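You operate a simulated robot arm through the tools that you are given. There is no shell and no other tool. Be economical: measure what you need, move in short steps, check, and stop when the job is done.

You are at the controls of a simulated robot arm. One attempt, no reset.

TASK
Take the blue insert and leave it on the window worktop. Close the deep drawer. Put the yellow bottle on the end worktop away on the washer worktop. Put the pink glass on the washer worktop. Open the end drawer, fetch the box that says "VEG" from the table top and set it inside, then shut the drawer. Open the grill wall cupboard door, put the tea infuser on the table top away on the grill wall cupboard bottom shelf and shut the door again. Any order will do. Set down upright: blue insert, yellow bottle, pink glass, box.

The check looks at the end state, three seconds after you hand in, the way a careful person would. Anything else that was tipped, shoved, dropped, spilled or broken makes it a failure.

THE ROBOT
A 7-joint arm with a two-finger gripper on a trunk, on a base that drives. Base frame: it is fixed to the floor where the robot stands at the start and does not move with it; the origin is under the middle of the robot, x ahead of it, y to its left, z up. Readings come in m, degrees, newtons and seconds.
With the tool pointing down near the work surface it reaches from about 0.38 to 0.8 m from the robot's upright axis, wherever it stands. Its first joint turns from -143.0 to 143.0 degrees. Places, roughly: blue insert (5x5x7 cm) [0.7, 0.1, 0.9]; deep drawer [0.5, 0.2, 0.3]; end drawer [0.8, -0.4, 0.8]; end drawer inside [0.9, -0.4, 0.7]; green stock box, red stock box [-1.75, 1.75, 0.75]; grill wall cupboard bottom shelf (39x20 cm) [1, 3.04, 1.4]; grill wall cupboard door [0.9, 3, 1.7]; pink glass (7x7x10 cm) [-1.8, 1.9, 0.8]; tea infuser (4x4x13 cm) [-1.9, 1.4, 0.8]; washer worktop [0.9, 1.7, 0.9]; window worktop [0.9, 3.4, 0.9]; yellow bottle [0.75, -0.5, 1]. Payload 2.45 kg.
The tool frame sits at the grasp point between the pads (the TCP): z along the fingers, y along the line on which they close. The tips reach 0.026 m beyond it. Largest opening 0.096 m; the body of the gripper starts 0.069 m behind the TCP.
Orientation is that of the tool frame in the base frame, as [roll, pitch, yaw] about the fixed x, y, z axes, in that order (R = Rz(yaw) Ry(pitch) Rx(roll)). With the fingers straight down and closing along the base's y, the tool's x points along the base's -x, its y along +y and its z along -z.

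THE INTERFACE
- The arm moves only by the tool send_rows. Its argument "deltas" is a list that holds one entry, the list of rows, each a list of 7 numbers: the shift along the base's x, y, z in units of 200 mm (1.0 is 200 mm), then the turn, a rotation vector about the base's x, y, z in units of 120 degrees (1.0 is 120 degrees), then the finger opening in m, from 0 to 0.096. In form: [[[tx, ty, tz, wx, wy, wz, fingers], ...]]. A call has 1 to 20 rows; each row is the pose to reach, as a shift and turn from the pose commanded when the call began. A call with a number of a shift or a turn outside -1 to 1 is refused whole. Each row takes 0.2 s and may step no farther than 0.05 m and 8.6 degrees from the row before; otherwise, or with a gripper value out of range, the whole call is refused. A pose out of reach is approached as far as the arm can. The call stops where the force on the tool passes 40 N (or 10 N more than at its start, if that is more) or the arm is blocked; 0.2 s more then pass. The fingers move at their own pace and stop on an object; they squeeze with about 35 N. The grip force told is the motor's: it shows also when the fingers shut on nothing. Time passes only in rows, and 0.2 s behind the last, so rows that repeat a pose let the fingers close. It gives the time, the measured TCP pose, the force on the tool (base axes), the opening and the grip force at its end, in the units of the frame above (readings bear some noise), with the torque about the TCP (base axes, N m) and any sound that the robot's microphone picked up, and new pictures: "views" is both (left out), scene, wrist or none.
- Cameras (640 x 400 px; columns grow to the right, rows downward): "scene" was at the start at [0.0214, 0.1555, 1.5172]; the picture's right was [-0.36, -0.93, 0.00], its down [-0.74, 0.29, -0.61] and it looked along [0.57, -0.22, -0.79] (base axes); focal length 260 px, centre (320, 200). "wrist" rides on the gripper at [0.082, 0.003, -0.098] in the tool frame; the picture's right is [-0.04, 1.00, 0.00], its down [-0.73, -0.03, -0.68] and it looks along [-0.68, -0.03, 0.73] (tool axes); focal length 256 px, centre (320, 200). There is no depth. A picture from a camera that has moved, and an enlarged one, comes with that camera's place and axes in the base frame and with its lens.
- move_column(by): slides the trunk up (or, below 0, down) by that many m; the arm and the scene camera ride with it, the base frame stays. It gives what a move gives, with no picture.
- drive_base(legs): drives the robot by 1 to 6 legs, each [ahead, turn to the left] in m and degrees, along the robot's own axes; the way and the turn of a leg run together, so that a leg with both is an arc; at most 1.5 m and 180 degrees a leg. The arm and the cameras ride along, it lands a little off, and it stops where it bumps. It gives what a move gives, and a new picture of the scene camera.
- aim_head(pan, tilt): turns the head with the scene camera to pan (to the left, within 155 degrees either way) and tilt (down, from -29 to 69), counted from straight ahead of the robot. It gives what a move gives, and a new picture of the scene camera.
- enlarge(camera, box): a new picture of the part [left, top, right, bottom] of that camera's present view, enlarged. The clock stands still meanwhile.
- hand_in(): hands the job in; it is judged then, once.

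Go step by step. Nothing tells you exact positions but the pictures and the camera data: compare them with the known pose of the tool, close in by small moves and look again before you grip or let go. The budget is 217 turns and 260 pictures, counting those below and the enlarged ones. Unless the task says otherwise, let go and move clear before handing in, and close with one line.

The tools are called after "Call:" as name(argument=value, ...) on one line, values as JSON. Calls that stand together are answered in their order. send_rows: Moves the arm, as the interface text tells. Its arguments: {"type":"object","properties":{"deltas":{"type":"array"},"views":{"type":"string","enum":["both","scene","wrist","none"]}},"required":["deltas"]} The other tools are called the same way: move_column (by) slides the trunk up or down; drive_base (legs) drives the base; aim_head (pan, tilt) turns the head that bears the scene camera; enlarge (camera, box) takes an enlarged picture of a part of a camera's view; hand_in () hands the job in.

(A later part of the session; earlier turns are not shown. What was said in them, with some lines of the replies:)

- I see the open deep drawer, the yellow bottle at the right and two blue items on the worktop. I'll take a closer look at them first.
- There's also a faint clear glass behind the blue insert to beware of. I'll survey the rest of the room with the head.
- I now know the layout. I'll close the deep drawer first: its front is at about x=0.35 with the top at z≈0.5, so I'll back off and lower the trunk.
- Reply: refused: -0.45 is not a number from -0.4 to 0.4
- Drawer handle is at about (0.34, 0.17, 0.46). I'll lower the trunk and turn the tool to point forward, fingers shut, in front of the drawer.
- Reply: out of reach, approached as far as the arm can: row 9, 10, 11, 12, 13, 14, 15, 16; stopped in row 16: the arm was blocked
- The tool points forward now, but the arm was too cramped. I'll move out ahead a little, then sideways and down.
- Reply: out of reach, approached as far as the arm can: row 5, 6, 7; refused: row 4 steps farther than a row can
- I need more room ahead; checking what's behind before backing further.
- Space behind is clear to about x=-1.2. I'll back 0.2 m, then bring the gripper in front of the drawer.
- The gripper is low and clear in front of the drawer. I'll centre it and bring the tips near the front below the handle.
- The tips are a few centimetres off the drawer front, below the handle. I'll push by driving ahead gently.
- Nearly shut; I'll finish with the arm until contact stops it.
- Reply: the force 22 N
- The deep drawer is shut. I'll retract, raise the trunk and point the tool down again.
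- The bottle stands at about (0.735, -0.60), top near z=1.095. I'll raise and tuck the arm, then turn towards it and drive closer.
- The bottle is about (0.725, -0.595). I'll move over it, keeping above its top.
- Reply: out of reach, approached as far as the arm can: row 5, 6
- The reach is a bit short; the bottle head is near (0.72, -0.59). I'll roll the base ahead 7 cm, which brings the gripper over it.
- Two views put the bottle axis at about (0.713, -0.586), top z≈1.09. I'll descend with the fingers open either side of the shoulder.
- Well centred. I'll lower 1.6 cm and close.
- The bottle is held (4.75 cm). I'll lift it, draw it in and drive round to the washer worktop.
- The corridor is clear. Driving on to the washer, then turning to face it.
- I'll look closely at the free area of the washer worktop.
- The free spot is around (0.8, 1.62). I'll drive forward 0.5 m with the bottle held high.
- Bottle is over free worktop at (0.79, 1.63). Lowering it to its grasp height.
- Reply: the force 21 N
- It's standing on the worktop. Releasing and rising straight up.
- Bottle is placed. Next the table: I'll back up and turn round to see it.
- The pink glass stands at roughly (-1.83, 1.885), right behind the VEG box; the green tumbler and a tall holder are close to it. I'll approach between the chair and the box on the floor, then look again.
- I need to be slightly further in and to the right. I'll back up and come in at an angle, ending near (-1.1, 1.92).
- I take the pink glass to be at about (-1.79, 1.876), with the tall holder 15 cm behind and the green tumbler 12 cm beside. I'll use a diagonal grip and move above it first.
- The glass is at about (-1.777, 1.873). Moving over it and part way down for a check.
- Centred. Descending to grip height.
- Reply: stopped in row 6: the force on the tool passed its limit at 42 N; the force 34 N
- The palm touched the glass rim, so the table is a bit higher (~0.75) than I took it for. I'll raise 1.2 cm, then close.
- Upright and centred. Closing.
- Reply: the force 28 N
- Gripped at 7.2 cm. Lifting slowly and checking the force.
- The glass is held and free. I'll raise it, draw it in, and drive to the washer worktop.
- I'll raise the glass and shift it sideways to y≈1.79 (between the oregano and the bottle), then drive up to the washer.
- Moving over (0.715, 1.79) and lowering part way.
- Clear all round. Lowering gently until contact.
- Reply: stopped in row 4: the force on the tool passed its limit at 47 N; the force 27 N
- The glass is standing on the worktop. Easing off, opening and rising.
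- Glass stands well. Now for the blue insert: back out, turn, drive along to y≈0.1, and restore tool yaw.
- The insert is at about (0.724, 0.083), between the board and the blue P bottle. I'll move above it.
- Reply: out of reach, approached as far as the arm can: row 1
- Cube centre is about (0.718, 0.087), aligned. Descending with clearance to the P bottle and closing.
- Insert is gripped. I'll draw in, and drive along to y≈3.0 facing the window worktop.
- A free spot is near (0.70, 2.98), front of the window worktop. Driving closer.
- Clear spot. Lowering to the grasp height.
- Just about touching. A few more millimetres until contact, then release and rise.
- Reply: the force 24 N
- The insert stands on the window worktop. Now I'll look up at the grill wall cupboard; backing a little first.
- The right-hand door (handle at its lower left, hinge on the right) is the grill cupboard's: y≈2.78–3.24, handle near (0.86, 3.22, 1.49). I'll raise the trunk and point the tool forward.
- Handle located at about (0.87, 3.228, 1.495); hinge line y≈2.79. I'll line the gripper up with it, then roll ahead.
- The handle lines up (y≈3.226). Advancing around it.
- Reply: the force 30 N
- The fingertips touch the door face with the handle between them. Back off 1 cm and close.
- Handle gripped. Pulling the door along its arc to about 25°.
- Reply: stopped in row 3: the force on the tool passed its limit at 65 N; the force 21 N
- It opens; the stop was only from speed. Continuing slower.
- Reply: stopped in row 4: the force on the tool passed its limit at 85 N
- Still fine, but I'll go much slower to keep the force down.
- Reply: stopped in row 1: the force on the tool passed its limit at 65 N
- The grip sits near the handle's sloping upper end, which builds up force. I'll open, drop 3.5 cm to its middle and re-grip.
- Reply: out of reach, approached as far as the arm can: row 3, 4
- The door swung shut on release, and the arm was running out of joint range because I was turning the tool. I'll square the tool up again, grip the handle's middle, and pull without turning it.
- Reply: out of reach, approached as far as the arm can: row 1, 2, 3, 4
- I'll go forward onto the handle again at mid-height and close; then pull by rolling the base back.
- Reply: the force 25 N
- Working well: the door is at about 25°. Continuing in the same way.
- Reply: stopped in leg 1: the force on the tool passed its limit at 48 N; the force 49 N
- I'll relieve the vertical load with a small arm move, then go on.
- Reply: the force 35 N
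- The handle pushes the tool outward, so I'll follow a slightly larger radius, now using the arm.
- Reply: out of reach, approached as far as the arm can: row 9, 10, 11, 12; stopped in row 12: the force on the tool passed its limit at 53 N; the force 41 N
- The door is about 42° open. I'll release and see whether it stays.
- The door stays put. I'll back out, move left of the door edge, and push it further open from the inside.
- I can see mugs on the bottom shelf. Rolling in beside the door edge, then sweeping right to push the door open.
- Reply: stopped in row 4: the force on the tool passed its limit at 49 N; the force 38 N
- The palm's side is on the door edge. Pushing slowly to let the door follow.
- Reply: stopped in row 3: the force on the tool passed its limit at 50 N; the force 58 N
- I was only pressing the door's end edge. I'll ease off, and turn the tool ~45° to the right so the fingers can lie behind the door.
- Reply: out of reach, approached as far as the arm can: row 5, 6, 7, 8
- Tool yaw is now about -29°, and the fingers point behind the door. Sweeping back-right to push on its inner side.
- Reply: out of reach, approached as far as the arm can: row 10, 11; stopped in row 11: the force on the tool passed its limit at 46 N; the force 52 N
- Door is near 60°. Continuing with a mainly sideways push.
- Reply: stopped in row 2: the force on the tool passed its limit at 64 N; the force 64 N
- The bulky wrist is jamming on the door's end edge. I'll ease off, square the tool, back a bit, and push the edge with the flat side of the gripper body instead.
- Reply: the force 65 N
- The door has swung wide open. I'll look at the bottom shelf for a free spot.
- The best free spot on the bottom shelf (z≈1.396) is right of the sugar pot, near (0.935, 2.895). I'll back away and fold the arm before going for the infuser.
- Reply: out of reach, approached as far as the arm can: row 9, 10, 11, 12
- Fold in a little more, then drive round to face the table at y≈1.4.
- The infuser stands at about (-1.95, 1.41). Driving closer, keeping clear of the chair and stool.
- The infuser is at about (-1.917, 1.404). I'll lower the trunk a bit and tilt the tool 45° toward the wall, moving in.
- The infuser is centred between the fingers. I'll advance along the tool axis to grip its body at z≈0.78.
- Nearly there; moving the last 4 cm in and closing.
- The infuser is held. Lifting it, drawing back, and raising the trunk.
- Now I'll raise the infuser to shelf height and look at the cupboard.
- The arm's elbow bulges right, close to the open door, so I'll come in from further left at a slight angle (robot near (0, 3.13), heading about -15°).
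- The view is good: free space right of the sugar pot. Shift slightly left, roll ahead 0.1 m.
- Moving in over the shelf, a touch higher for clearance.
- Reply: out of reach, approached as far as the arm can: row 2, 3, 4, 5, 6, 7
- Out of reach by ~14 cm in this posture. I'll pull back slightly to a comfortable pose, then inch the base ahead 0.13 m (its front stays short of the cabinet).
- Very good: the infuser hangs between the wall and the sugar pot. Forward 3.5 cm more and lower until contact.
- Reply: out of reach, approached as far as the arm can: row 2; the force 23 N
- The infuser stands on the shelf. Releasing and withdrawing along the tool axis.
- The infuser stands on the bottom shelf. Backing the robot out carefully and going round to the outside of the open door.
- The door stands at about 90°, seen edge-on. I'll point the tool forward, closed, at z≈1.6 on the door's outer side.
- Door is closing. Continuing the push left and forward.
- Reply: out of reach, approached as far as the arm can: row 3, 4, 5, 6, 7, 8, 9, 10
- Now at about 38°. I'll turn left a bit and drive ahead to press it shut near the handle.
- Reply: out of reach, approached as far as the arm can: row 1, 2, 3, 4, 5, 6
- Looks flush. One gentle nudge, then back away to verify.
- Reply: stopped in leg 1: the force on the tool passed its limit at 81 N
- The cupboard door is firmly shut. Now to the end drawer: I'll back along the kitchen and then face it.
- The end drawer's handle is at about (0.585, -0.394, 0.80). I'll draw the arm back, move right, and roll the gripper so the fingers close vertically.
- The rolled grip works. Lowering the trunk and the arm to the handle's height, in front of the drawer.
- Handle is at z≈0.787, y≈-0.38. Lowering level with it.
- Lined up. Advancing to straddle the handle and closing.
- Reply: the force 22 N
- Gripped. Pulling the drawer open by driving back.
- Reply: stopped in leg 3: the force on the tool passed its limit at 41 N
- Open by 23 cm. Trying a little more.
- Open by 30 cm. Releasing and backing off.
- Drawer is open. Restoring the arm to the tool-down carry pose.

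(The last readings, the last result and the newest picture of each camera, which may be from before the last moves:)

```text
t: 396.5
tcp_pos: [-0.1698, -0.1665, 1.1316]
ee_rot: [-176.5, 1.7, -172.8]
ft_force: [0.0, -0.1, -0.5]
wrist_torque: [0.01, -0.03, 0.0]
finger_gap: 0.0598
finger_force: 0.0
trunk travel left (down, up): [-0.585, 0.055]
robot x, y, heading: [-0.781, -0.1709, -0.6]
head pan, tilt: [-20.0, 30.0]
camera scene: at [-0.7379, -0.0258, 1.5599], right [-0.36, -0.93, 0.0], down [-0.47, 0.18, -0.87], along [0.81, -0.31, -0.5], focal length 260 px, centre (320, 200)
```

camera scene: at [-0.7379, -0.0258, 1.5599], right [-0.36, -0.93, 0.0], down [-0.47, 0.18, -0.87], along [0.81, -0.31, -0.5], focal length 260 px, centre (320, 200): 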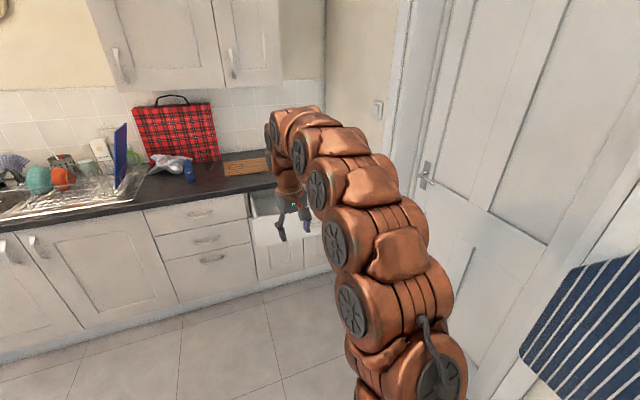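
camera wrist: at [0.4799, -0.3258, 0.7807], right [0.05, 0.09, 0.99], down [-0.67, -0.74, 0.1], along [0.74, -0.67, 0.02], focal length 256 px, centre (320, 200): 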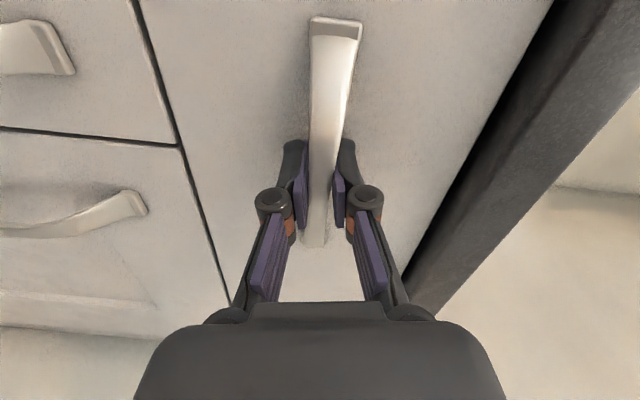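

Now for the VEG box: correct the small tool tilt, then drive to the table.

Call:
send_rows(deltas=[[[0, 0, 0, 0.014, 0.009, -0.03, 0.09], [0, 0, 0, 0.027, 0.018, -0.065, 0.09]]], views="none")

Call:
drive_base(legs=[[0, 91], [1.5, 0], [0.57, 0], [0, 88], [0.2, 0]])

Call:
aim_head(pan=0, tilt=45)

```text
t: 397.1
tcp_pos: [-0.1683, -0.1659, 1.1323]
ee_rot: [-179.9, -0.1, 179.2]
ft_force: [-0.9, 0.4, 0.9]
wrist_torque: [-0.02, -0.02, 0.0]
finger_gap: 0.0899
finger_force: 0.0
trunk travel left (down, up): [-0.585, 0.055]
robot x, y, heading: [-0.7789, -0.1755, -0.5]
head pan, tilt: [-20.0, 30.0]
```

```text
t: 416.2
tcp_pos: [-1.6288, 1.87, 1.1315]
ee_rot: [-179.9, -0.2, -0.4]
ft_force: [0.8, 0.1, 0.0]
wrist_torque: [-0.01, -0.01, 0.03]
finger_gap: 0.0903
finger_force: 0.1
trunk travel left (down, up): [-0.585, 0.055]
robot x, y, heading: [-1.0231, 1.8843, 179.4]
head pan, tilt: [-20.0, 30.0]
camera scene: at [-1.0565, 1.7309, 1.5599], right [0.35, 0.94, 0.0], down [0.47, -0.17, -0.87], along [-0.81, 0.3, -0.5], focal length 260 px, centre (320, 200)
```

scene: 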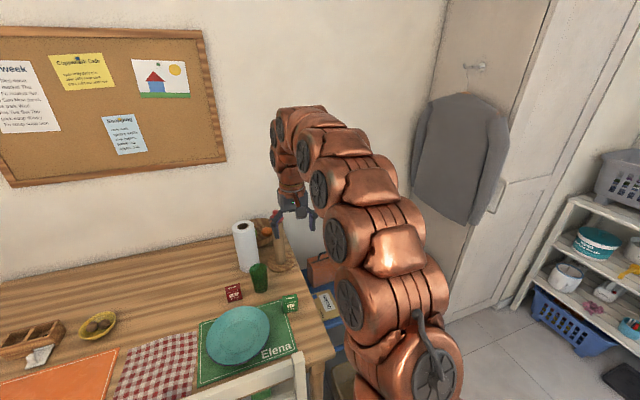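

```text
t: 417.0
tcp_pos: [-1.6291, 1.8705, 1.1307]
ee_rot: [-179.9, -0.2, -0.4]
ft_force: [0.1, -0.3, -0.2]
wrist_torque: [0.02, 0.02, 0.01]
finger_gap: 0.0902
finger_force: 0.0
trunk travel left (down, up): [-0.585, 0.055]
robot x, y, heading: [-1.0213, 1.8802, 179.5]
head pan, tilt: [0.0, 45.0]
camera scene: at [-1.0533, 1.7, 1.5374], right [0.01, 1.0, 0.0], down [0.71, -0.01, -0.71], along [-0.71, 0.01, -0.71], focal length 260 px, centre (320, 200)
```

scene: 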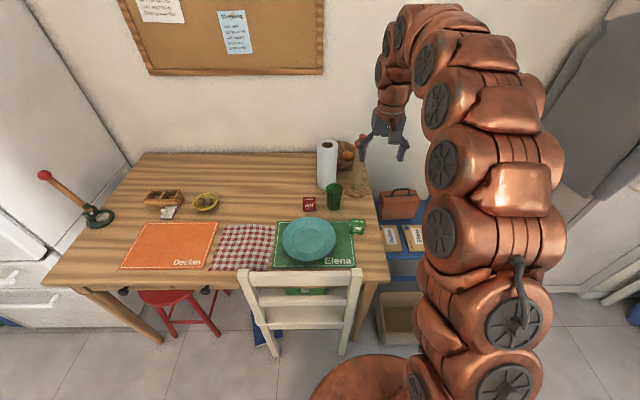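

Call:
enlarge(camera="scene", box=[280, 170, 400, 270])

Call:
send_rows(deltas=[[[0, 0, -0.15, 0, 0, 0, 0.096], [0, 0, -0.3, 0, 0, 0, 0.096], [0, 0, -0.45, 0, 0, 0, 0.096]]], views="wrist")

```text
4.00 times, centred on (340, 220) of scene
camera zoom: at [-1.0533, 1.7, 1.5374], right [0.01, 1.0, 0.0], down [0.71, -0.01, -0.71], along [-0.71, 0.01, -0.71], focal length 1038 px, centre (240, 120)
```

zoom: 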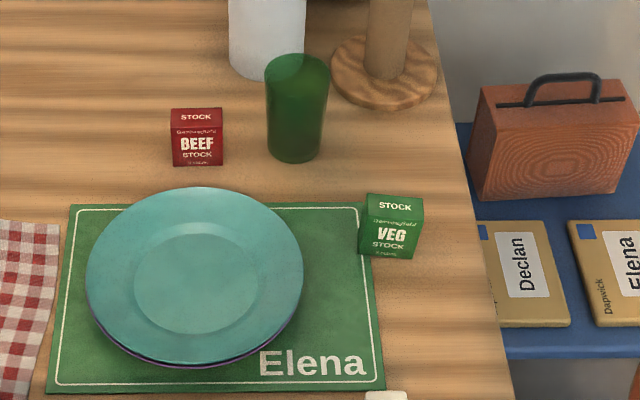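

```text
t: 417.8
tcp_pos: [-1.6315, 1.8689, 1.0415]
ee_rot: [-179.9, -0.3, -0.3]
ft_force: [0.4, -0.3, 0.3]
wrist_torque: [0.01, 0.02, 0.0]
finger_gap: 0.0959
finger_force: 0.1
trunk travel left (down, up): [-0.585, 0.055]
robot x, y, heading: [-1.0208, 1.8829, 179.5]
head pan, tilt: [0.0, 45.0]
camera wrist: at [-1.5494, 1.8655, 1.1407], right [-0.05, -1.0, 0.0], down [-0.74, 0.03, 0.68], along [-0.68, 0.03, -0.74], focal length 256 px, centre (320, 200)
```

wrist: 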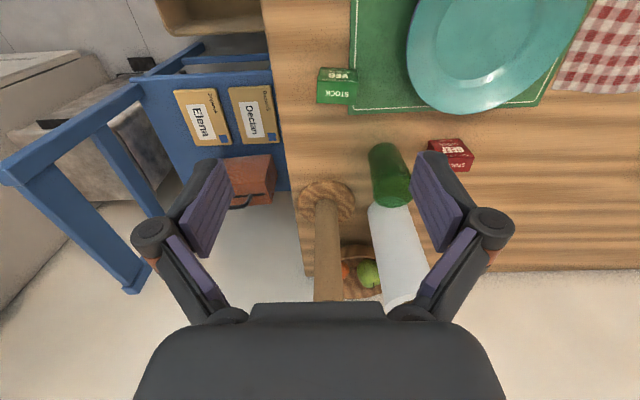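

The VEG box is at about (-1.67, 1.848), turned some 7°. Moving above it with matching yaw.

Call:
send_rows(deltas=[[[-0.1, -0.05, -0.15, 0, 0, -0.03, 0.09], [-0.19, -0.105, -0.3, 0, 0, -0.055, 0.09], [-0.19, -0.105, -0.5, 0, 0, -0.055, 0.09], [-0.19, -0.105, -0.7, 0, 0, -0.055, 0.09], [-0.19, -0.105, -0.8, 0, 0, -0.055, 0.09]]], views="wrist")

```text
t: 419.0
tcp_pos: [-1.6671, 1.8519, 0.8815]
ee_rot: [-179.9, -0.1, -7.0]
ft_force: [-0.3, -0.2, 0.6]
wrist_torque: [0.0, 0.0, 0.0]
finger_gap: 0.09
finger_force: 0.1
trunk travel left (down, up): [-0.585, 0.055]
robot x, y, heading: [-1.0217, 1.8824, 179.8]
head pan, tilt: [0.0, 45.0]
camera wrist: at [-1.5853, 1.8378, 0.9801], right [-0.16, -0.99, 0.0], down [-0.73, 0.12, 0.68], along [-0.67, 0.11, -0.74], focal length 256 px, centre (320, 200)
```

wrist: 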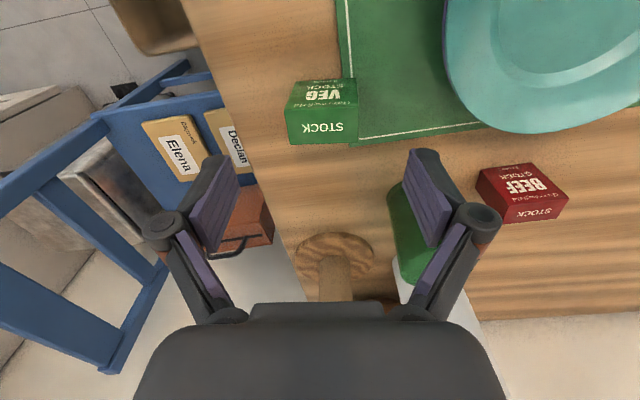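

Centred. Slight yaw fix, descend and grip.

Call:
send_rows(deltas=[[[0, -0.01, -0.15, 0, 0, 0.025, 0.09], [0, -0.01, -0.3, 0, 0, 0.025, 0.09], [0, -0.01, -0.42, 0, 0, 0.025, 0.09], [0, -0.01, -0.48, 0, 0, 0.025, 0.09], [0, -0.01, -0.48, 0, 0, 0.025, 0.09]]], views="wrist")

```text
t: 420.2
tcp_pos: [-1.6658, 1.8467, 0.7843]
ee_rot: [-179.9, -0.2, -3.9]
ft_force: [0.2, -0.1, 0.2]
wrist_torque: [0.04, 0.02, 0.02]
finger_gap: 0.0902
finger_force: 0.1
trunk travel left (down, up): [-0.585, 0.055]
robot x, y, heading: [-1.0209, 1.8811, 179.6]
head pan, tilt: [0.0, 45.0]
camera wrist: at [-1.5848, 1.838, 0.8837], right [-0.11, -0.99, 0.0], down [-0.73, 0.08, 0.68], along [-0.67, 0.08, -0.74], focal length 256 px, centre (320, 200)
```

wrist: 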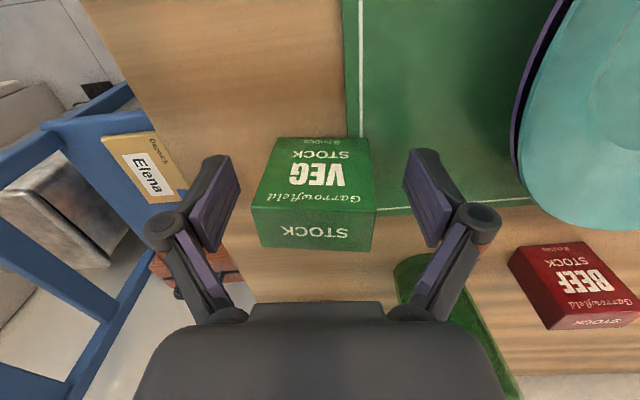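

Call:
send_rows(deltas=[[[0, 0, 0, 0, 0, 0, 0.075], [0, 0, 0, 0, 0, 0, 0.06], [0, 0, 0, 0, 0, 0, 0.045], [0, 0, 0, 0, 0, 0, 0.035], [0, 0, 0, 0, 0, 0, 0.035], [0, 0, 0.1, 0, 0, 0, 0.035], [0, 0, 0.3, 0, 0, 0, 0.035], [0, 0, 0.5, 0, 0, 0, 0.035], [0, 0, 0.75, 0, 0, 0, 0.035], [0, 0, 1, 0, 0, 0, 0.035]]], views="wrist")

```text
t: 422.4
tcp_pos: [-1.6648, 1.8472, 0.9849]
ee_rot: [-179.9, -0.3, -3.9]
ft_force: [-0.4, 0.4, -1.8]
wrist_torque: [0.01, -0.02, 0.01]
finger_gap: 0.0512
finger_force: 35.1
trunk travel left (down, up): [-0.585, 0.055]
robot x, y, heading: [-1.0228, 1.8797, 179.8]
head pan, tilt: [0.0, 45.0]
camera wrist: at [-1.5834, 1.8385, 1.0837], right [-0.11, -0.99, 0.0], down [-0.73, 0.08, 0.68], along [-0.67, 0.08, -0.74], focal length 256 px, centre (320, 200)
```

wrist: 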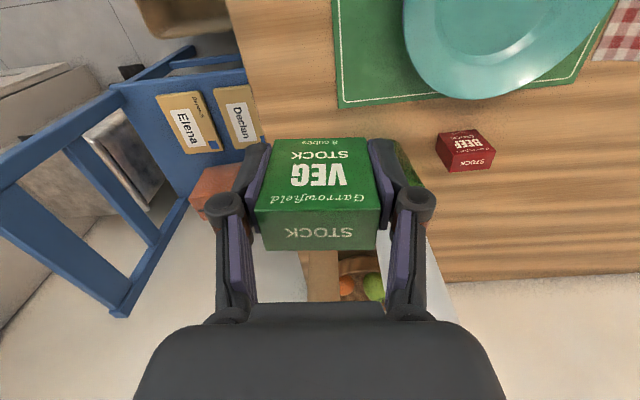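

Box held. Raise, draw in, and drive back to the drawer.

Call:
send_rows(deltas=[[[0, 0, 0.2, 0, 0, 0, 0.035], [0, 0, 0.4, 0, 0, 0, 0.035], [0.1, 0, 0.6, 0, 0, 0, 0.035], [0.3, 0, 0.7, 0, 0, 0, 0.035], [0.5, 0, 0.7, 0, 0, 0, 0.035]]], views="none")

Call:
drive_base(legs=[[-0.35, 0], [0, 90], [1.5, 0], [0.28, 0], [0, 58]])

```text
t: 423.6
tcp_pos: [-1.5648, 1.8492, 1.1288]
ee_rot: [-180.0, -0.1, -4.0]
ft_force: [-0.1, 0.6, -1.7]
wrist_torque: [0.04, -0.06, 0.0]
finger_gap: 0.0512
finger_force: 34.9
trunk travel left (down, up): [-0.585, 0.055]
robot x, y, heading: [-1.0235, 1.8831, 179.6]
head pan, tilt: [0.0, 45.0]
```

```text
t: 440.8
tcp_pos: [-0.2115, -0.1757, 1.1294]
ee_rot: [-179.9, -0.3, 141.4]
ft_force: [-0.6, -0.2, -0.8]
wrist_torque: [0.03, -0.02, 0.01]
finger_gap: 0.0514
finger_force: 34.9
trunk travel left (down, up): [-0.585, 0.055]
robot x, y, heading: [-0.6784, 0.1062, -34.9]
head pan, tilt: [0.0, 45.0]
camera scene: at [-0.5451, 0.2321, 1.5373], right [-0.57, -0.82, 0.0], down [-0.58, 0.41, -0.71], along [0.58, -0.41, -0.71], focal length 260 px, centre (320, 200)
```

scene: 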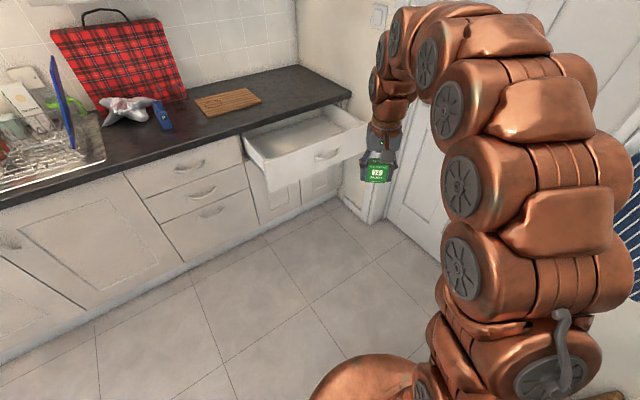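

The drawer looks empty. Driving closer.

Call:
drive_base(legs=[[0.52, 0], [0, 20]])

Call:
send_rows(deltas=[[[0, 0, 0, 0, 0, 0, 0.035]]], views="wrist")

```text
t: 445.0
tcp_pos: [0.294, -0.2987, 1.1273]
ee_rot: [-179.9, -0.1, 161.8]
ft_force: [1.1, 0.2, -1.1]
wrist_torque: [-0.02, -0.02, -0.02]
finger_gap: 0.0513
finger_force: 34.9
trunk travel left (down, up): [-0.585, 0.055]
robot x, y, heading: [-0.2427, -0.2004, -14.4]
head pan, tilt: [0.0, 45.0]
camera scene: at [-0.1636, -0.0321, 1.5373], right [-0.25, -0.97, 0.0], down [-0.68, 0.18, -0.71], along [0.68, -0.18, -0.71], focal length 260 px, centre (320, 200)
```

scene: 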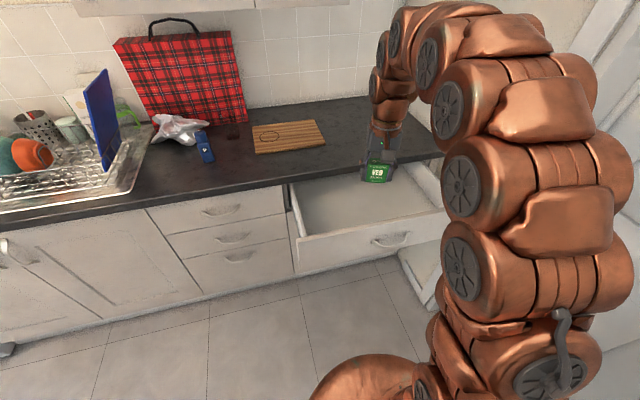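

```text
t: 445.4
tcp_pos: [0.2936, -0.2979, 1.1292]
ee_rot: [-180.0, -0.2, 161.8]
ft_force: [0.8, 0.0, -1.2]
wrist_torque: [0.01, 0.02, -0.03]
finger_gap: 0.0511
finger_force: 34.5
trunk travel left (down, up): [-0.585, 0.055]
robot x, y, heading: [-0.2417, -0.1982, -14.4]
head pan, tilt: [0.0, 45.0]
camera wrist: at [0.2178, -0.2684, 1.2277], right [0.35, 0.94, 0.0], down [0.69, -0.26, 0.68], along [0.63, -0.24, -0.74], focal length 256 px, centre (320, 200)
```

wrist: 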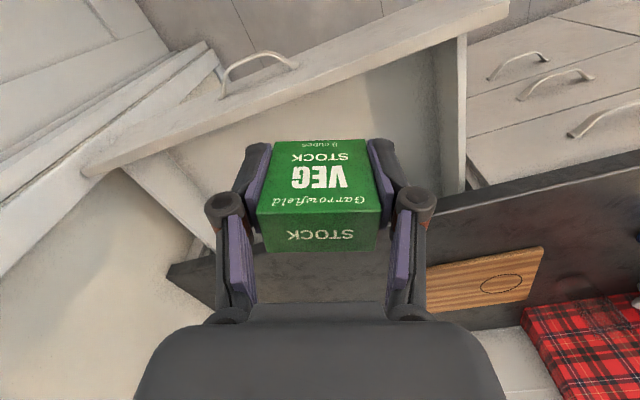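

I'll turn the gripper 72° so its camera side lies along the drawer, and move over the middle of the open part, (0.44, -0.40).

Call:
send_rows(deltas=[[[0.07, -0.05, 0, 0, 0, -0.06, 0.035], [0.15, -0.1, 0, 0, 0, -0.12, 0.035], [0.22, -0.15, 0, 0, 0, -0.18, 0.035], [0.3, -0.2, 0, 0, 0, -0.24, 0.035], [0.37, -0.25, 0, 0, 0, -0.3, 0.035], [0.44, -0.3, 0, 0, 0, -0.36, 0.035], [0.52, -0.35, 0, 0, 0, -0.42, 0.035], [0.6, -0.4, 0, 0, 0, -0.48, 0.035], [0.67, -0.45, -0.1, 0, 0, -0.54, 0.035], [0.74, -0.5, -0.2, 0, 0, -0.6, 0.035]]])

```text
t: 447.6
tcp_pos: [0.4425, -0.398, 1.0897]
ee_rot: [-179.9, -0.2, 89.7]
ft_force: [-1.0, -0.1, -1.7]
wrist_torque: [-0.02, -0.02, -0.02]
finger_gap: 0.051
finger_force: 34.9
trunk travel left (down, up): [-0.585, 0.055]
robot x, y, heading: [-0.2398, -0.1967, -14.9]
head pan, tilt: [0.0, 45.0]
camera scene: at [-0.1636, -0.0321, 1.5373], right [-0.25, -0.97, 0.0], down [-0.68, 0.18, -0.71], along [0.68, -0.18, -0.71], focal length 260 px, centre (320, 200)
camera wrist: at [0.446, -0.3164, 1.1878], right [1.0, -0.04, 0.0], down [-0.03, -0.74, 0.68], along [-0.03, -0.68, -0.74], focal length 256 px, centre (320, 200)
```

scene: 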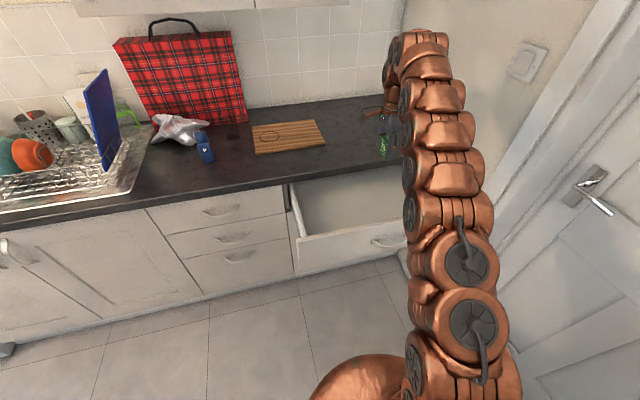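
wrist: 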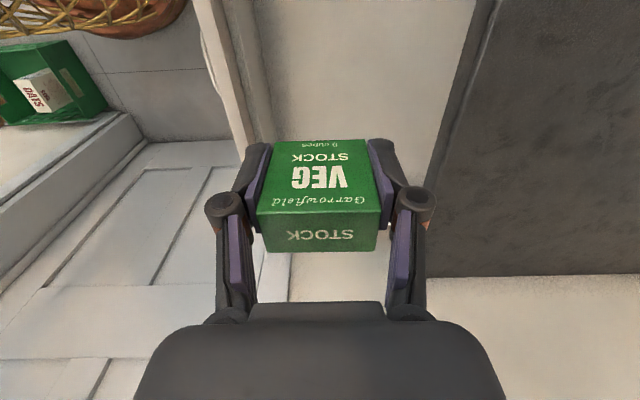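

Room in the opening runs from x≈0.37 to 0.59; shifting to x=0.475 and lowering.

Call:
send_rows(deltas=[[[0.08, 0, -0.1, 0, 0, 0, 0.035], [0.16, 0, -0.25, 0, 0, 0, 0.035], [0.16, 0, -0.45, 0, 0, 0, 0.035], [0.16, 0, -0.65, 0, 0, 0, 0.035], [0.16, 0, -0.85, 0, 0, 0, 0.035], [0.16, 0, -1, 0, 0, 0, 0.035]]])

```text
t: 449.0
tcp_pos: [0.4747, -0.3983, 0.8881]
ee_rot: [-180.0, -0.1, 89.8]
ft_force: [-0.2, 0.0, -0.5]
wrist_torque: [-0.02, -0.05, -0.02]
finger_gap: 0.0513
finger_force: 35.5
trunk travel left (down, up): [-0.585, 0.055]
robot x, y, heading: [-0.2391, -0.1974, -14.6]
head pan, tilt: [0.0, 45.0]
camera scene: at [-0.1636, -0.032, 1.5373], right [-0.25, -0.97, 0.0], down [-0.68, 0.18, -0.71], along [0.68, -0.18, -0.71], focal length 260 px, centre (320, 200)
camera wrist: at [0.4784, -0.3172, 0.9872], right [1.0, -0.04, 0.0], down [-0.03, -0.74, 0.68], along [-0.03, -0.68, -0.74], focal length 256 px, centre (320, 200)
```

scene: 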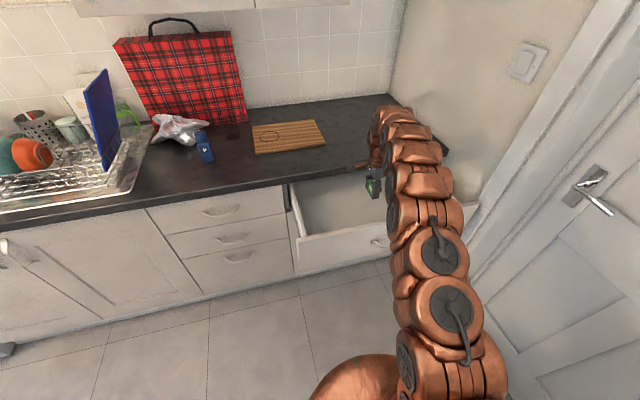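
wrist: 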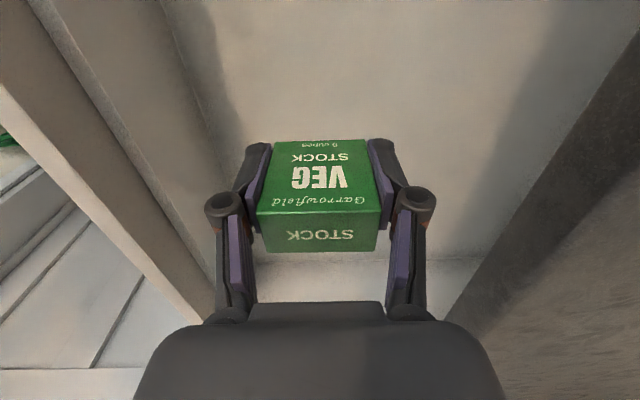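

Good clearance. Lowering to the drawer floor until contact.

Call:
send_rows(deltas=[[[0, 0, -0.15, 0, 0, 0, 0.035], [0, 0, -0.3, 0, 0, 0, 0.035], [0, 0, -0.4, 0, 0, 0, 0.035], [0, 0, -0.46, 0, 0, 0, 0.035], [0, 0, -0.52, 0, 0, 0, 0.035], [0, 0, -0.58, 0, 0, 0, 0.035], [0, 0, -0.64, 0, 0, 0, 0.035], [0, 0, -0.7, 0, 0, 0, 0.035], [0, 0, -0.76, 0, 0, 0, 0.035], [0, 0, -0.82, 0, 0, 0, 0.035], [0, 0, -0.88, 0, 0, 0, 0.035], [0, 0, -0.94, 0, 0, 0, 0.035]]])

```text
t: 450.9
tcp_pos: [0.4744, -0.3961, 0.7468]
ee_rot: [179.6, 0.0, 89.8]
ft_force: [2.0, 0.3, 21.0]
wrist_torque: [-0.01, 0.65, 0.07]
finger_gap: 0.0514
finger_force: 34.9
trunk travel left (down, up): [-0.585, 0.055]
robot x, y, heading: [-0.2391, -0.1983, -14.6]
head pan, tilt: [0.0, 45.0]
stopped in row 9: the force on the tool passed its limit at 65 N (the readings are from after the stop); the commanded pose is now the measured one
camera scene: at [-0.1647, -0.0316, 1.5375], right [-0.25, -0.97, 0.0], down [-0.68, 0.18, -0.71], along [0.68, -0.18, -0.71], focal length 260 px, centre (320, 200)
camera wrist: at [0.478, -0.3147, 0.8462], right [1.0, -0.04, 0.01], down [-0.04, -0.73, 0.68], along [-0.02, -0.68, -0.74], focal length 256 px, centre (320, 200)
```

scene: 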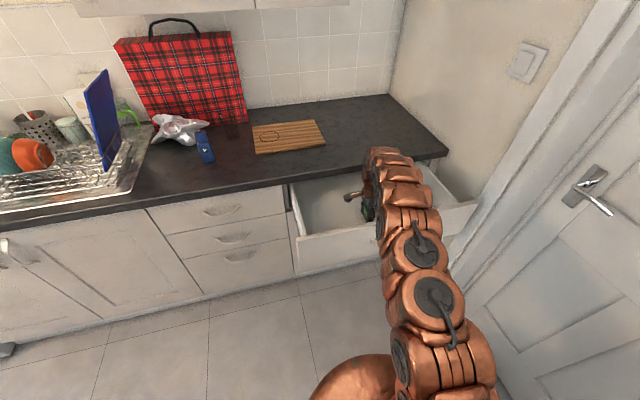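
wrist: 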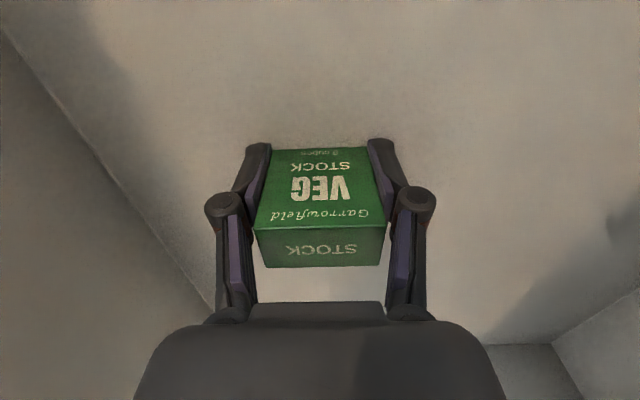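

Box is on the drawer floor. Opening gently and rising.

Call:
send_rows(deltas=[[[0, 0, 0.01, 0, 0, 0, 0.052], [0, 0, 0.01, 0, 0, 0, 0.065], [0, 0, 0.01, 0, 0, 0, 0.075], [0, 0, 0.01, 0, 0, 0, 0.075], [0, 0, 0.08, 0, 0, 0, 0.075], [0, 0, 0.2, 0, 0, 0, 0.075], [0, 0, 0.4, 0, 0, 0, 0.075], [0, 0, 0.6, 0, 0, 0, 0.075], [0, 0, 0.8, 0, 0, 0, 0.075], [0, 0, 1, 0, 0, 0, 0.075]]], views="wrist")

```text
t: 453.1
tcp_pos: [0.4728, -0.3987, 0.9439]
ee_rot: [-180.0, -0.1, 89.9]
ft_force: [0.7, 0.6, -0.3]
wrist_torque: [-0.02, 0.06, 0.03]
finger_gap: 0.075
finger_force: 0.0
trunk travel left (down, up): [-0.585, 0.055]
robot x, y, heading: [-0.2389, -0.1953, -14.6]
head pan, tilt: [0.0, 45.0]
camera wrist: at [0.4772, -0.3163, 1.0421], right [1.0, -0.04, 0.0], down [-0.03, -0.73, 0.68], along [-0.03, -0.68, -0.74], focal length 256 px, centre (320, 200)
```

wrist: 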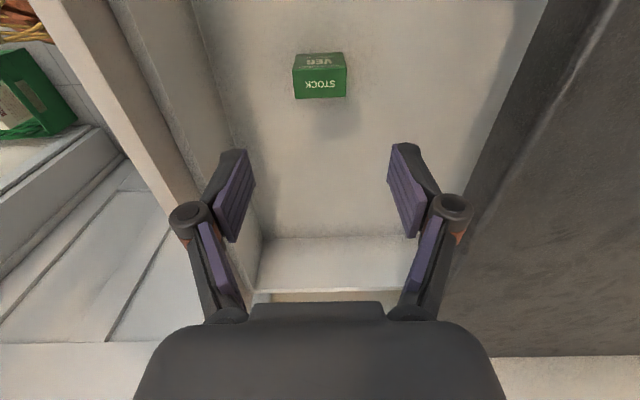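

Box stands upright in the drawer. Now withdraw the arm, back off, and set up to push the drawer shut.

Call:
send_rows(deltas=[[[0, 0, 0.2, 0, 0, 0.06, 0.05], [0, 0, 0.4, 0, 0, 0.12, 0.03], [-0.1, 0, 0.6, 0, 0, 0.18, 0], [-0.2, 0, 0.75, 0, 0, 0.24, 0], [-0.3, 0, 0.75, 0, 0, 0.3, 0], [-0.4, 0, 0.75, 0, 0, 0.36, 0], [-0.5, 0, 0.75, 0, 0, 0.42, 0], [-0.6, 0, 0.75, 0, 0, 0.48, 0], [-0.7, 0, 0.75, 0, 0, 0.54, 0], [-0.8, 0, 0.75, 0, 0, 0.6, 0]]], views="none")

Call:
drive_base(legs=[[-0.4, 0], [0, 14]])

Call:
move_column(by=-0.35)

```text
t: 455.3
tcp_pos: [0.3153, -0.3983, 1.0932]
ee_rot: [179.9, 0.0, 162.0]
ft_force: [0.3, -1.0, -0.3]
wrist_torque: [0.0, 0.03, -0.02]
finger_gap: 0.0
finger_force: 28.3
trunk travel left (down, up): [-0.585, 0.055]
robot x, y, heading: [-0.2426, -0.2013, -14.8]
head pan, tilt: [0.0, 45.0]
```

```text
t: 458.7
tcp_pos: [-0.0374, -0.1566, 1.0925]
ee_rot: [179.7, -0.1, 175.7]
ft_force: [-0.7, -1.3, 0.1]
wrist_torque: [-0.01, 0.0, 0.0]
finger_gap: 0.0
finger_force: 28.2
trunk travel left (down, up): [-0.585, 0.055]
robot x, y, heading: [-0.6249, -0.0924, -0.5]
head pan, tilt: [0.0, 45.0]
camera scene: at [-0.5906, 0.0842, 1.5373], right [-0.01, -1.0, 0.0], down [-0.71, 0.01, -0.71], along [0.71, -0.01, -0.71], focal length 260 px, centre (320, 200)
```

scene: 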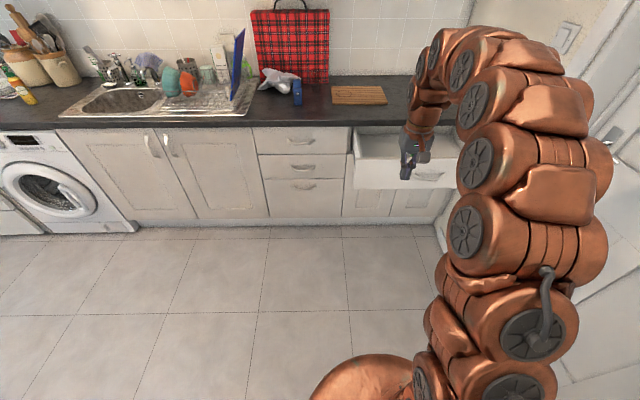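

```text
t: 462.1
tcp_pos: [-0.0367, -0.1567, 0.7433]
ee_rot: [179.8, -0.1, 175.7]
ft_force: [0.7, 0.7, 0.4]
wrist_torque: [-0.01, -0.02, 0.01]
finger_gap: 0.0
finger_force: 28.7
trunk travel left (down, up): [-0.235, 0.405]
robot x, y, heading: [-0.6296, -0.0954, -1.2]
head pan, tilt: [0.0, 45.0]
```

Pointing the tool forward and aligning below the handle.

Call:
send_rows(deltas=[[[0.1, -0.1, 0, 0, -0.065, 0, 0], [0.2, -0.2, 0, 0, -0.13, 0, 0], [0.3, -0.3, 0, 0, -0.195, 0, 0], [0.4, -0.4, 0, 0, -0.26, 0, 0], [0.5, -0.5, 0, 0, -0.325, 0, 0], [0.6, -0.6, 0, 0, -0.39, 0, 0], [0.7, -0.7, 0, 0, -0.455, 0, 0], [0.75, -0.8, 0, 0, -0.52, 0, 0], [0.8, -0.9, 0, 0, -0.585, 0, 0], [0.85, -1, 0, 0, -0.65, 0, 0], [0.9, -1, -0.02, 0, -0.7, 0, 0], [0.95, -1, -0.04, 0, -0.75, 0, 0]]])

```text
t: 464.7
tcp_pos: [0.155, -0.3511, 0.736]
ee_rot: [89.9, 85.7, 90.5]
ft_force: [-0.7, -0.1, 0.3]
wrist_torque: [-0.01, 0.06, 0.02]
finger_gap: 0.0
finger_force: 28.1
out of reach, approached as far as the arm can: row 9, 10, 11
trunk travel left (down, up): [-0.235, 0.405]
robot x, y, heading: [-0.6202, -0.0963, -0.6]
head pan, tilt: [0.0, 45.0]
camera scene: at [-0.5909, 0.0844, 1.1872], right [-0.01, -1.0, 0.0], down [-0.71, 0.01, -0.71], along [0.71, -0.01, -0.71], focal length 260 px, centre (320, 200)
camera wrist: at [0.0567, -0.3435, 0.6552], right [-0.01, 0.99, 0.12], down [-0.68, -0.09, 0.73], along [0.73, -0.07, 0.67], focal length 256 px, centre (320, 200)
```

scene: 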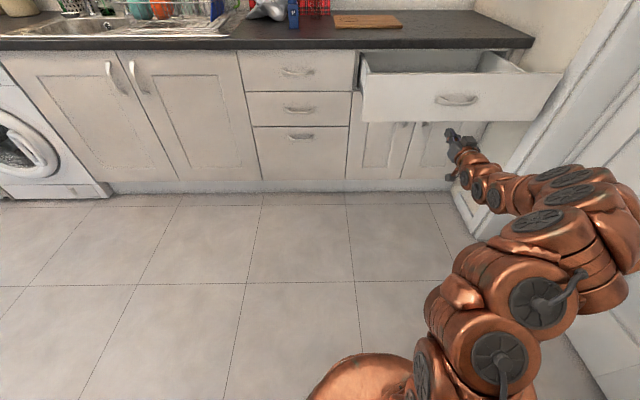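
wrist: 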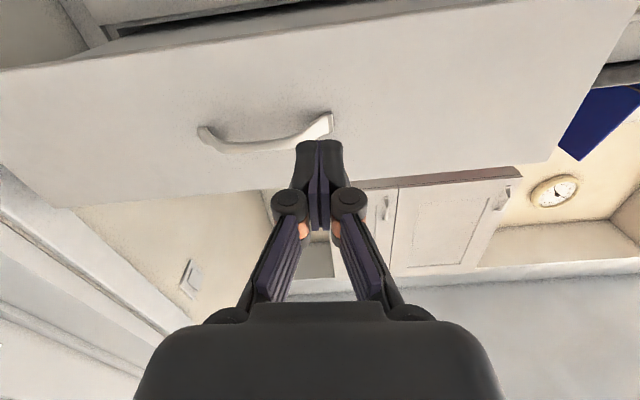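

Aligned just below the handle. Driving ahead to push it shut.

Call:
send_rows(deltas=[[[0, -0.1, -0.03, 0, 0, 0, 0], [0, -0.17, -0.03, 0, 0, 0, 0]]], views="none")

Call:
drive_base(legs=[[0.14, 0], [0.08, 0], [0.08, 0], [0.08, 0]])

```text
t: 465.3
tcp_pos: [0.1536, -0.3911, 0.7317]
ee_rot: [90.3, 85.6, 90.7]
ft_force: [-0.2, -0.7, 1.1]
wrist_torque: [0.02, 0.0, 0.0]
finger_gap: 0.0003
finger_force: 29.4
trunk travel left (down, up): [-0.235, 0.405]
robot x, y, heading: [-0.6305, -0.0968, -1.0]
head pan, tilt: [0.0, 45.0]
```

```text
t: 468.6
tcp_pos: [0.5347, -0.3938, 0.7297]
ee_rot: [91.2, 85.7, 91.5]
ft_force: [-0.4, 0.1, 0.3]
wrist_torque: [-0.01, -0.01, 0.0]
finger_gap: 0.0002
finger_force: 29.5
trunk travel left (down, up): [-0.235, 0.405]
robot x, y, heading: [-0.248, -0.1014, -0.4]
head pan, tilt: [0.0, 45.0]
camera scene: at [-0.2106, 0.0796, 1.1873], right [-0.01, -1.0, 0.0], down [-0.71, 0.01, -0.71], along [0.71, -0.01, -0.71], focal length 260 px, centre (320, 200)
```

scene: 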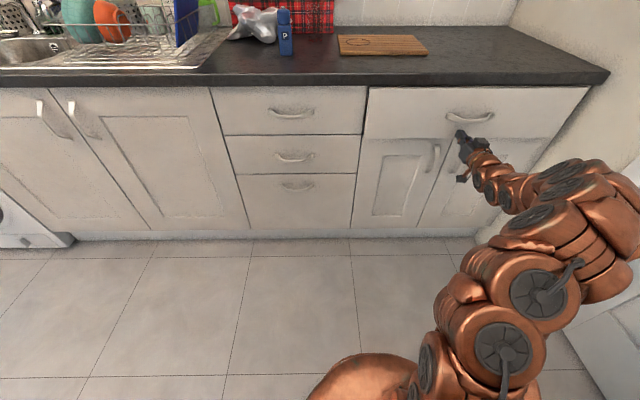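

Almost shut; finishing with the arm.

Call:
send_rows(deltas=[[[0.1, 0, 0, 0, 0, 0, 0], [0.15, 0, 0, 0, 0, 0, 0], [0.2, 0, 0, 0, 0, 0, 0], [0.25, 0, 0, 0, 0, 0, 0], [0.3, 0, 0, 0, 0, 0, 0], [0.34, 0, 0, 0, 0, 0, 0]]], views="scene")

```text
t: 469.9
tcp_pos: [0.5902, -0.3916, 0.73]
ee_rot: [93.6, 85.7, 94.1]
ft_force: [-29.3, 9.4, 6.9]
wrist_torque: [-0.03, -0.44, 0.16]
finger_gap: 0.0062
finger_force: 28.8
trunk travel left (down, up): [-0.235, 0.405]
robot x, y, heading: [-0.2466, -0.103, -0.5]
head pan, tilt: [0.0, 45.0]
stopped in row 6: the force on the tool passed its limit at 72 N (the readings are from after the stop); the commanded pose is now the measured one
camera scene: at [-0.2127, 0.0802, 1.1875], right [-0.01, -1.0, 0.0], down [-0.71, 0.01, -0.71], along [0.71, -0.01, -0.71], focal length 260 px, centre (320, 200)
```

scene: 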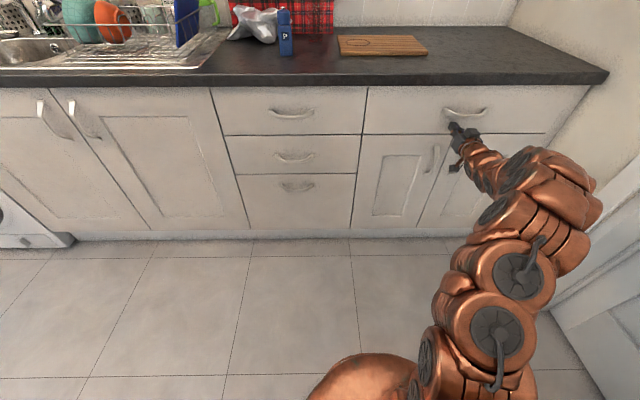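

Shut firmly. I'll back away and verify everything from a distance.

Call:
drive_base(legs=[[-0.3, 0]])

Call:
move_column(by=0.35)

Call:
aim_head(pan=55, tilt=15)

Call:
aim_head(pan=0, tilt=35)

```text
t: 471.9
tcp_pos: [0.2895, -0.3893, 0.7291]
ee_rot: [95.6, 85.6, 96.0]
ft_force: [0.4, 0.8, 1.1]
wrist_torque: [0.0, 0.05, -0.02]
finger_gap: 0.0001
finger_force: 27.9
trunk travel left (down, up): [-0.235, 0.405]
robot x, y, heading: [-0.5509, -0.0999, -0.5]
head pan, tilt: [0.0, 45.0]
camera scene: at [-0.5134, 0.0828, 1.1873], right [-0.01, -1.0, 0.0], down [-0.71, 0.01, -0.71], along [0.71, -0.01, -0.71], focal length 260 px, centre (320, 200)
```

scene: 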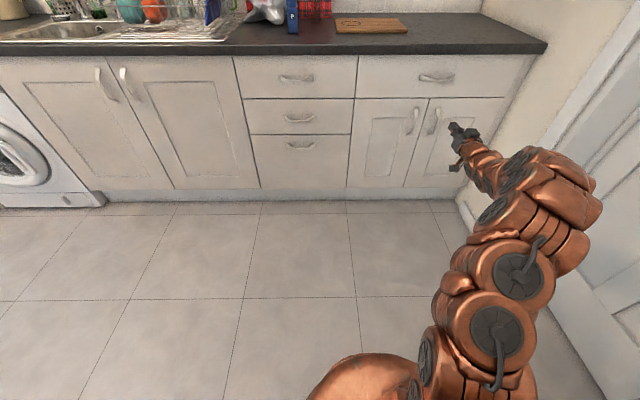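

```text
t: 475.3
tcp_pos: [0.2891, -0.3884, 1.0793]
ee_rot: [95.7, 85.5, 96.2]
ft_force: [0.5, -0.5, -0.1]
wrist_torque: [-0.01, 0.04, 0.02]
finger_gap: 0.0
finger_force: 28.5
trunk travel left (down, up): [-0.585, 0.055]
robot x, y, heading: [-0.5497, -0.0957, -0.6]
head pan, tilt: [0.0, 45.0]
```

```text
t: 476.6
tcp_pos: [0.2894, -0.3895, 1.078]
ee_rot: [95.7, 85.5, 96.4]
ft_force: [-0.2, -0.9, -0.9]
wrist_torque: [-0.01, -0.02, 0.01]
finger_gap: 0.0
finger_force: 28.7
trunk travel left (down, up): [-0.585, 0.055]
robot x, y, heading: [-0.5465, -0.0951, -0.5]
head pan, tilt: [55.0, 15.0]
camera scene: at [-0.5403, 0.1596, 1.5841], right [0.81, -0.58, 0.0], down [-0.15, -0.21, -0.97], along [0.56, 0.79, -0.26], focal length 260 px, centre (320, 200)
```

scene: 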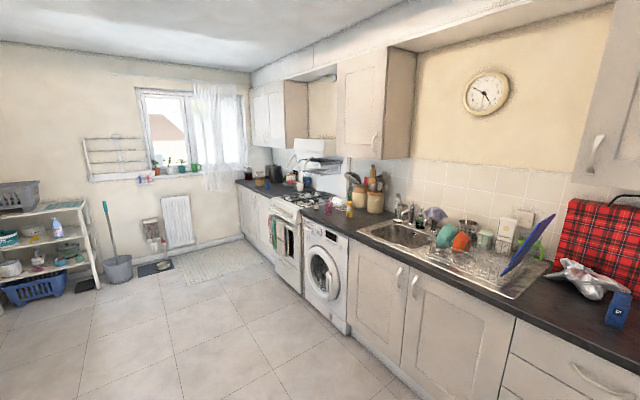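

```text
t: 477.8
tcp_pos: [0.2894, -0.389, 1.0781]
ee_rot: [95.6, 85.6, 96.1]
ft_force: [0.2, 0.0, 0.0]
wrist_torque: [0.03, 0.01, 0.03]
finger_gap: 0.0
finger_force: 28.5
trunk travel left (down, up): [-0.585, 0.055]
robot x, y, heading: [-0.5495, -0.0996, -0.7]
head pan, tilt: [0.0, 35.0]
camera scene: at [-0.5066, 0.0828, 1.5522], right [-0.01, -1.0, 0.0], down [-0.57, 0.01, -0.82], along [0.82, -0.01, -0.57], focal length 260 px, centre (320, 200)
```

scene: 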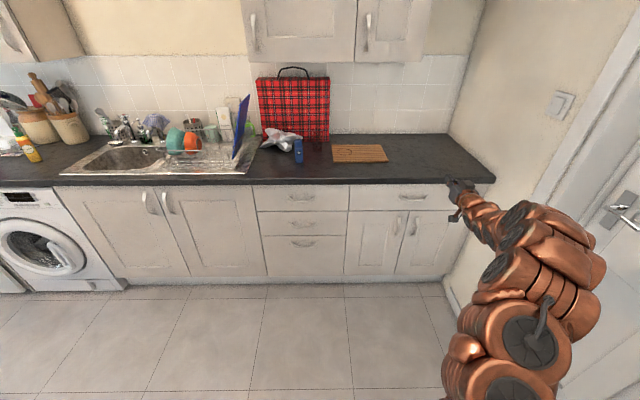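

All drawers and the cupboard door are shut, and the bottle, glass and insert stand on their worktops. Everything is clear of the gripper, so I'm handing in.

Call:
hand_in()

```text
The job is handed in.
```

The whole list is done and handed in. The blue insert is on the window worktop, and the bottle and glass are on the washer worktop. The VEG box is in the shut end drawer, the infuser is in the shut grill cupboard, and the deep drawer is closed. I saw each item standing when I let go of it, but I didn't look inside the drawer or cupboard again after shutting them.
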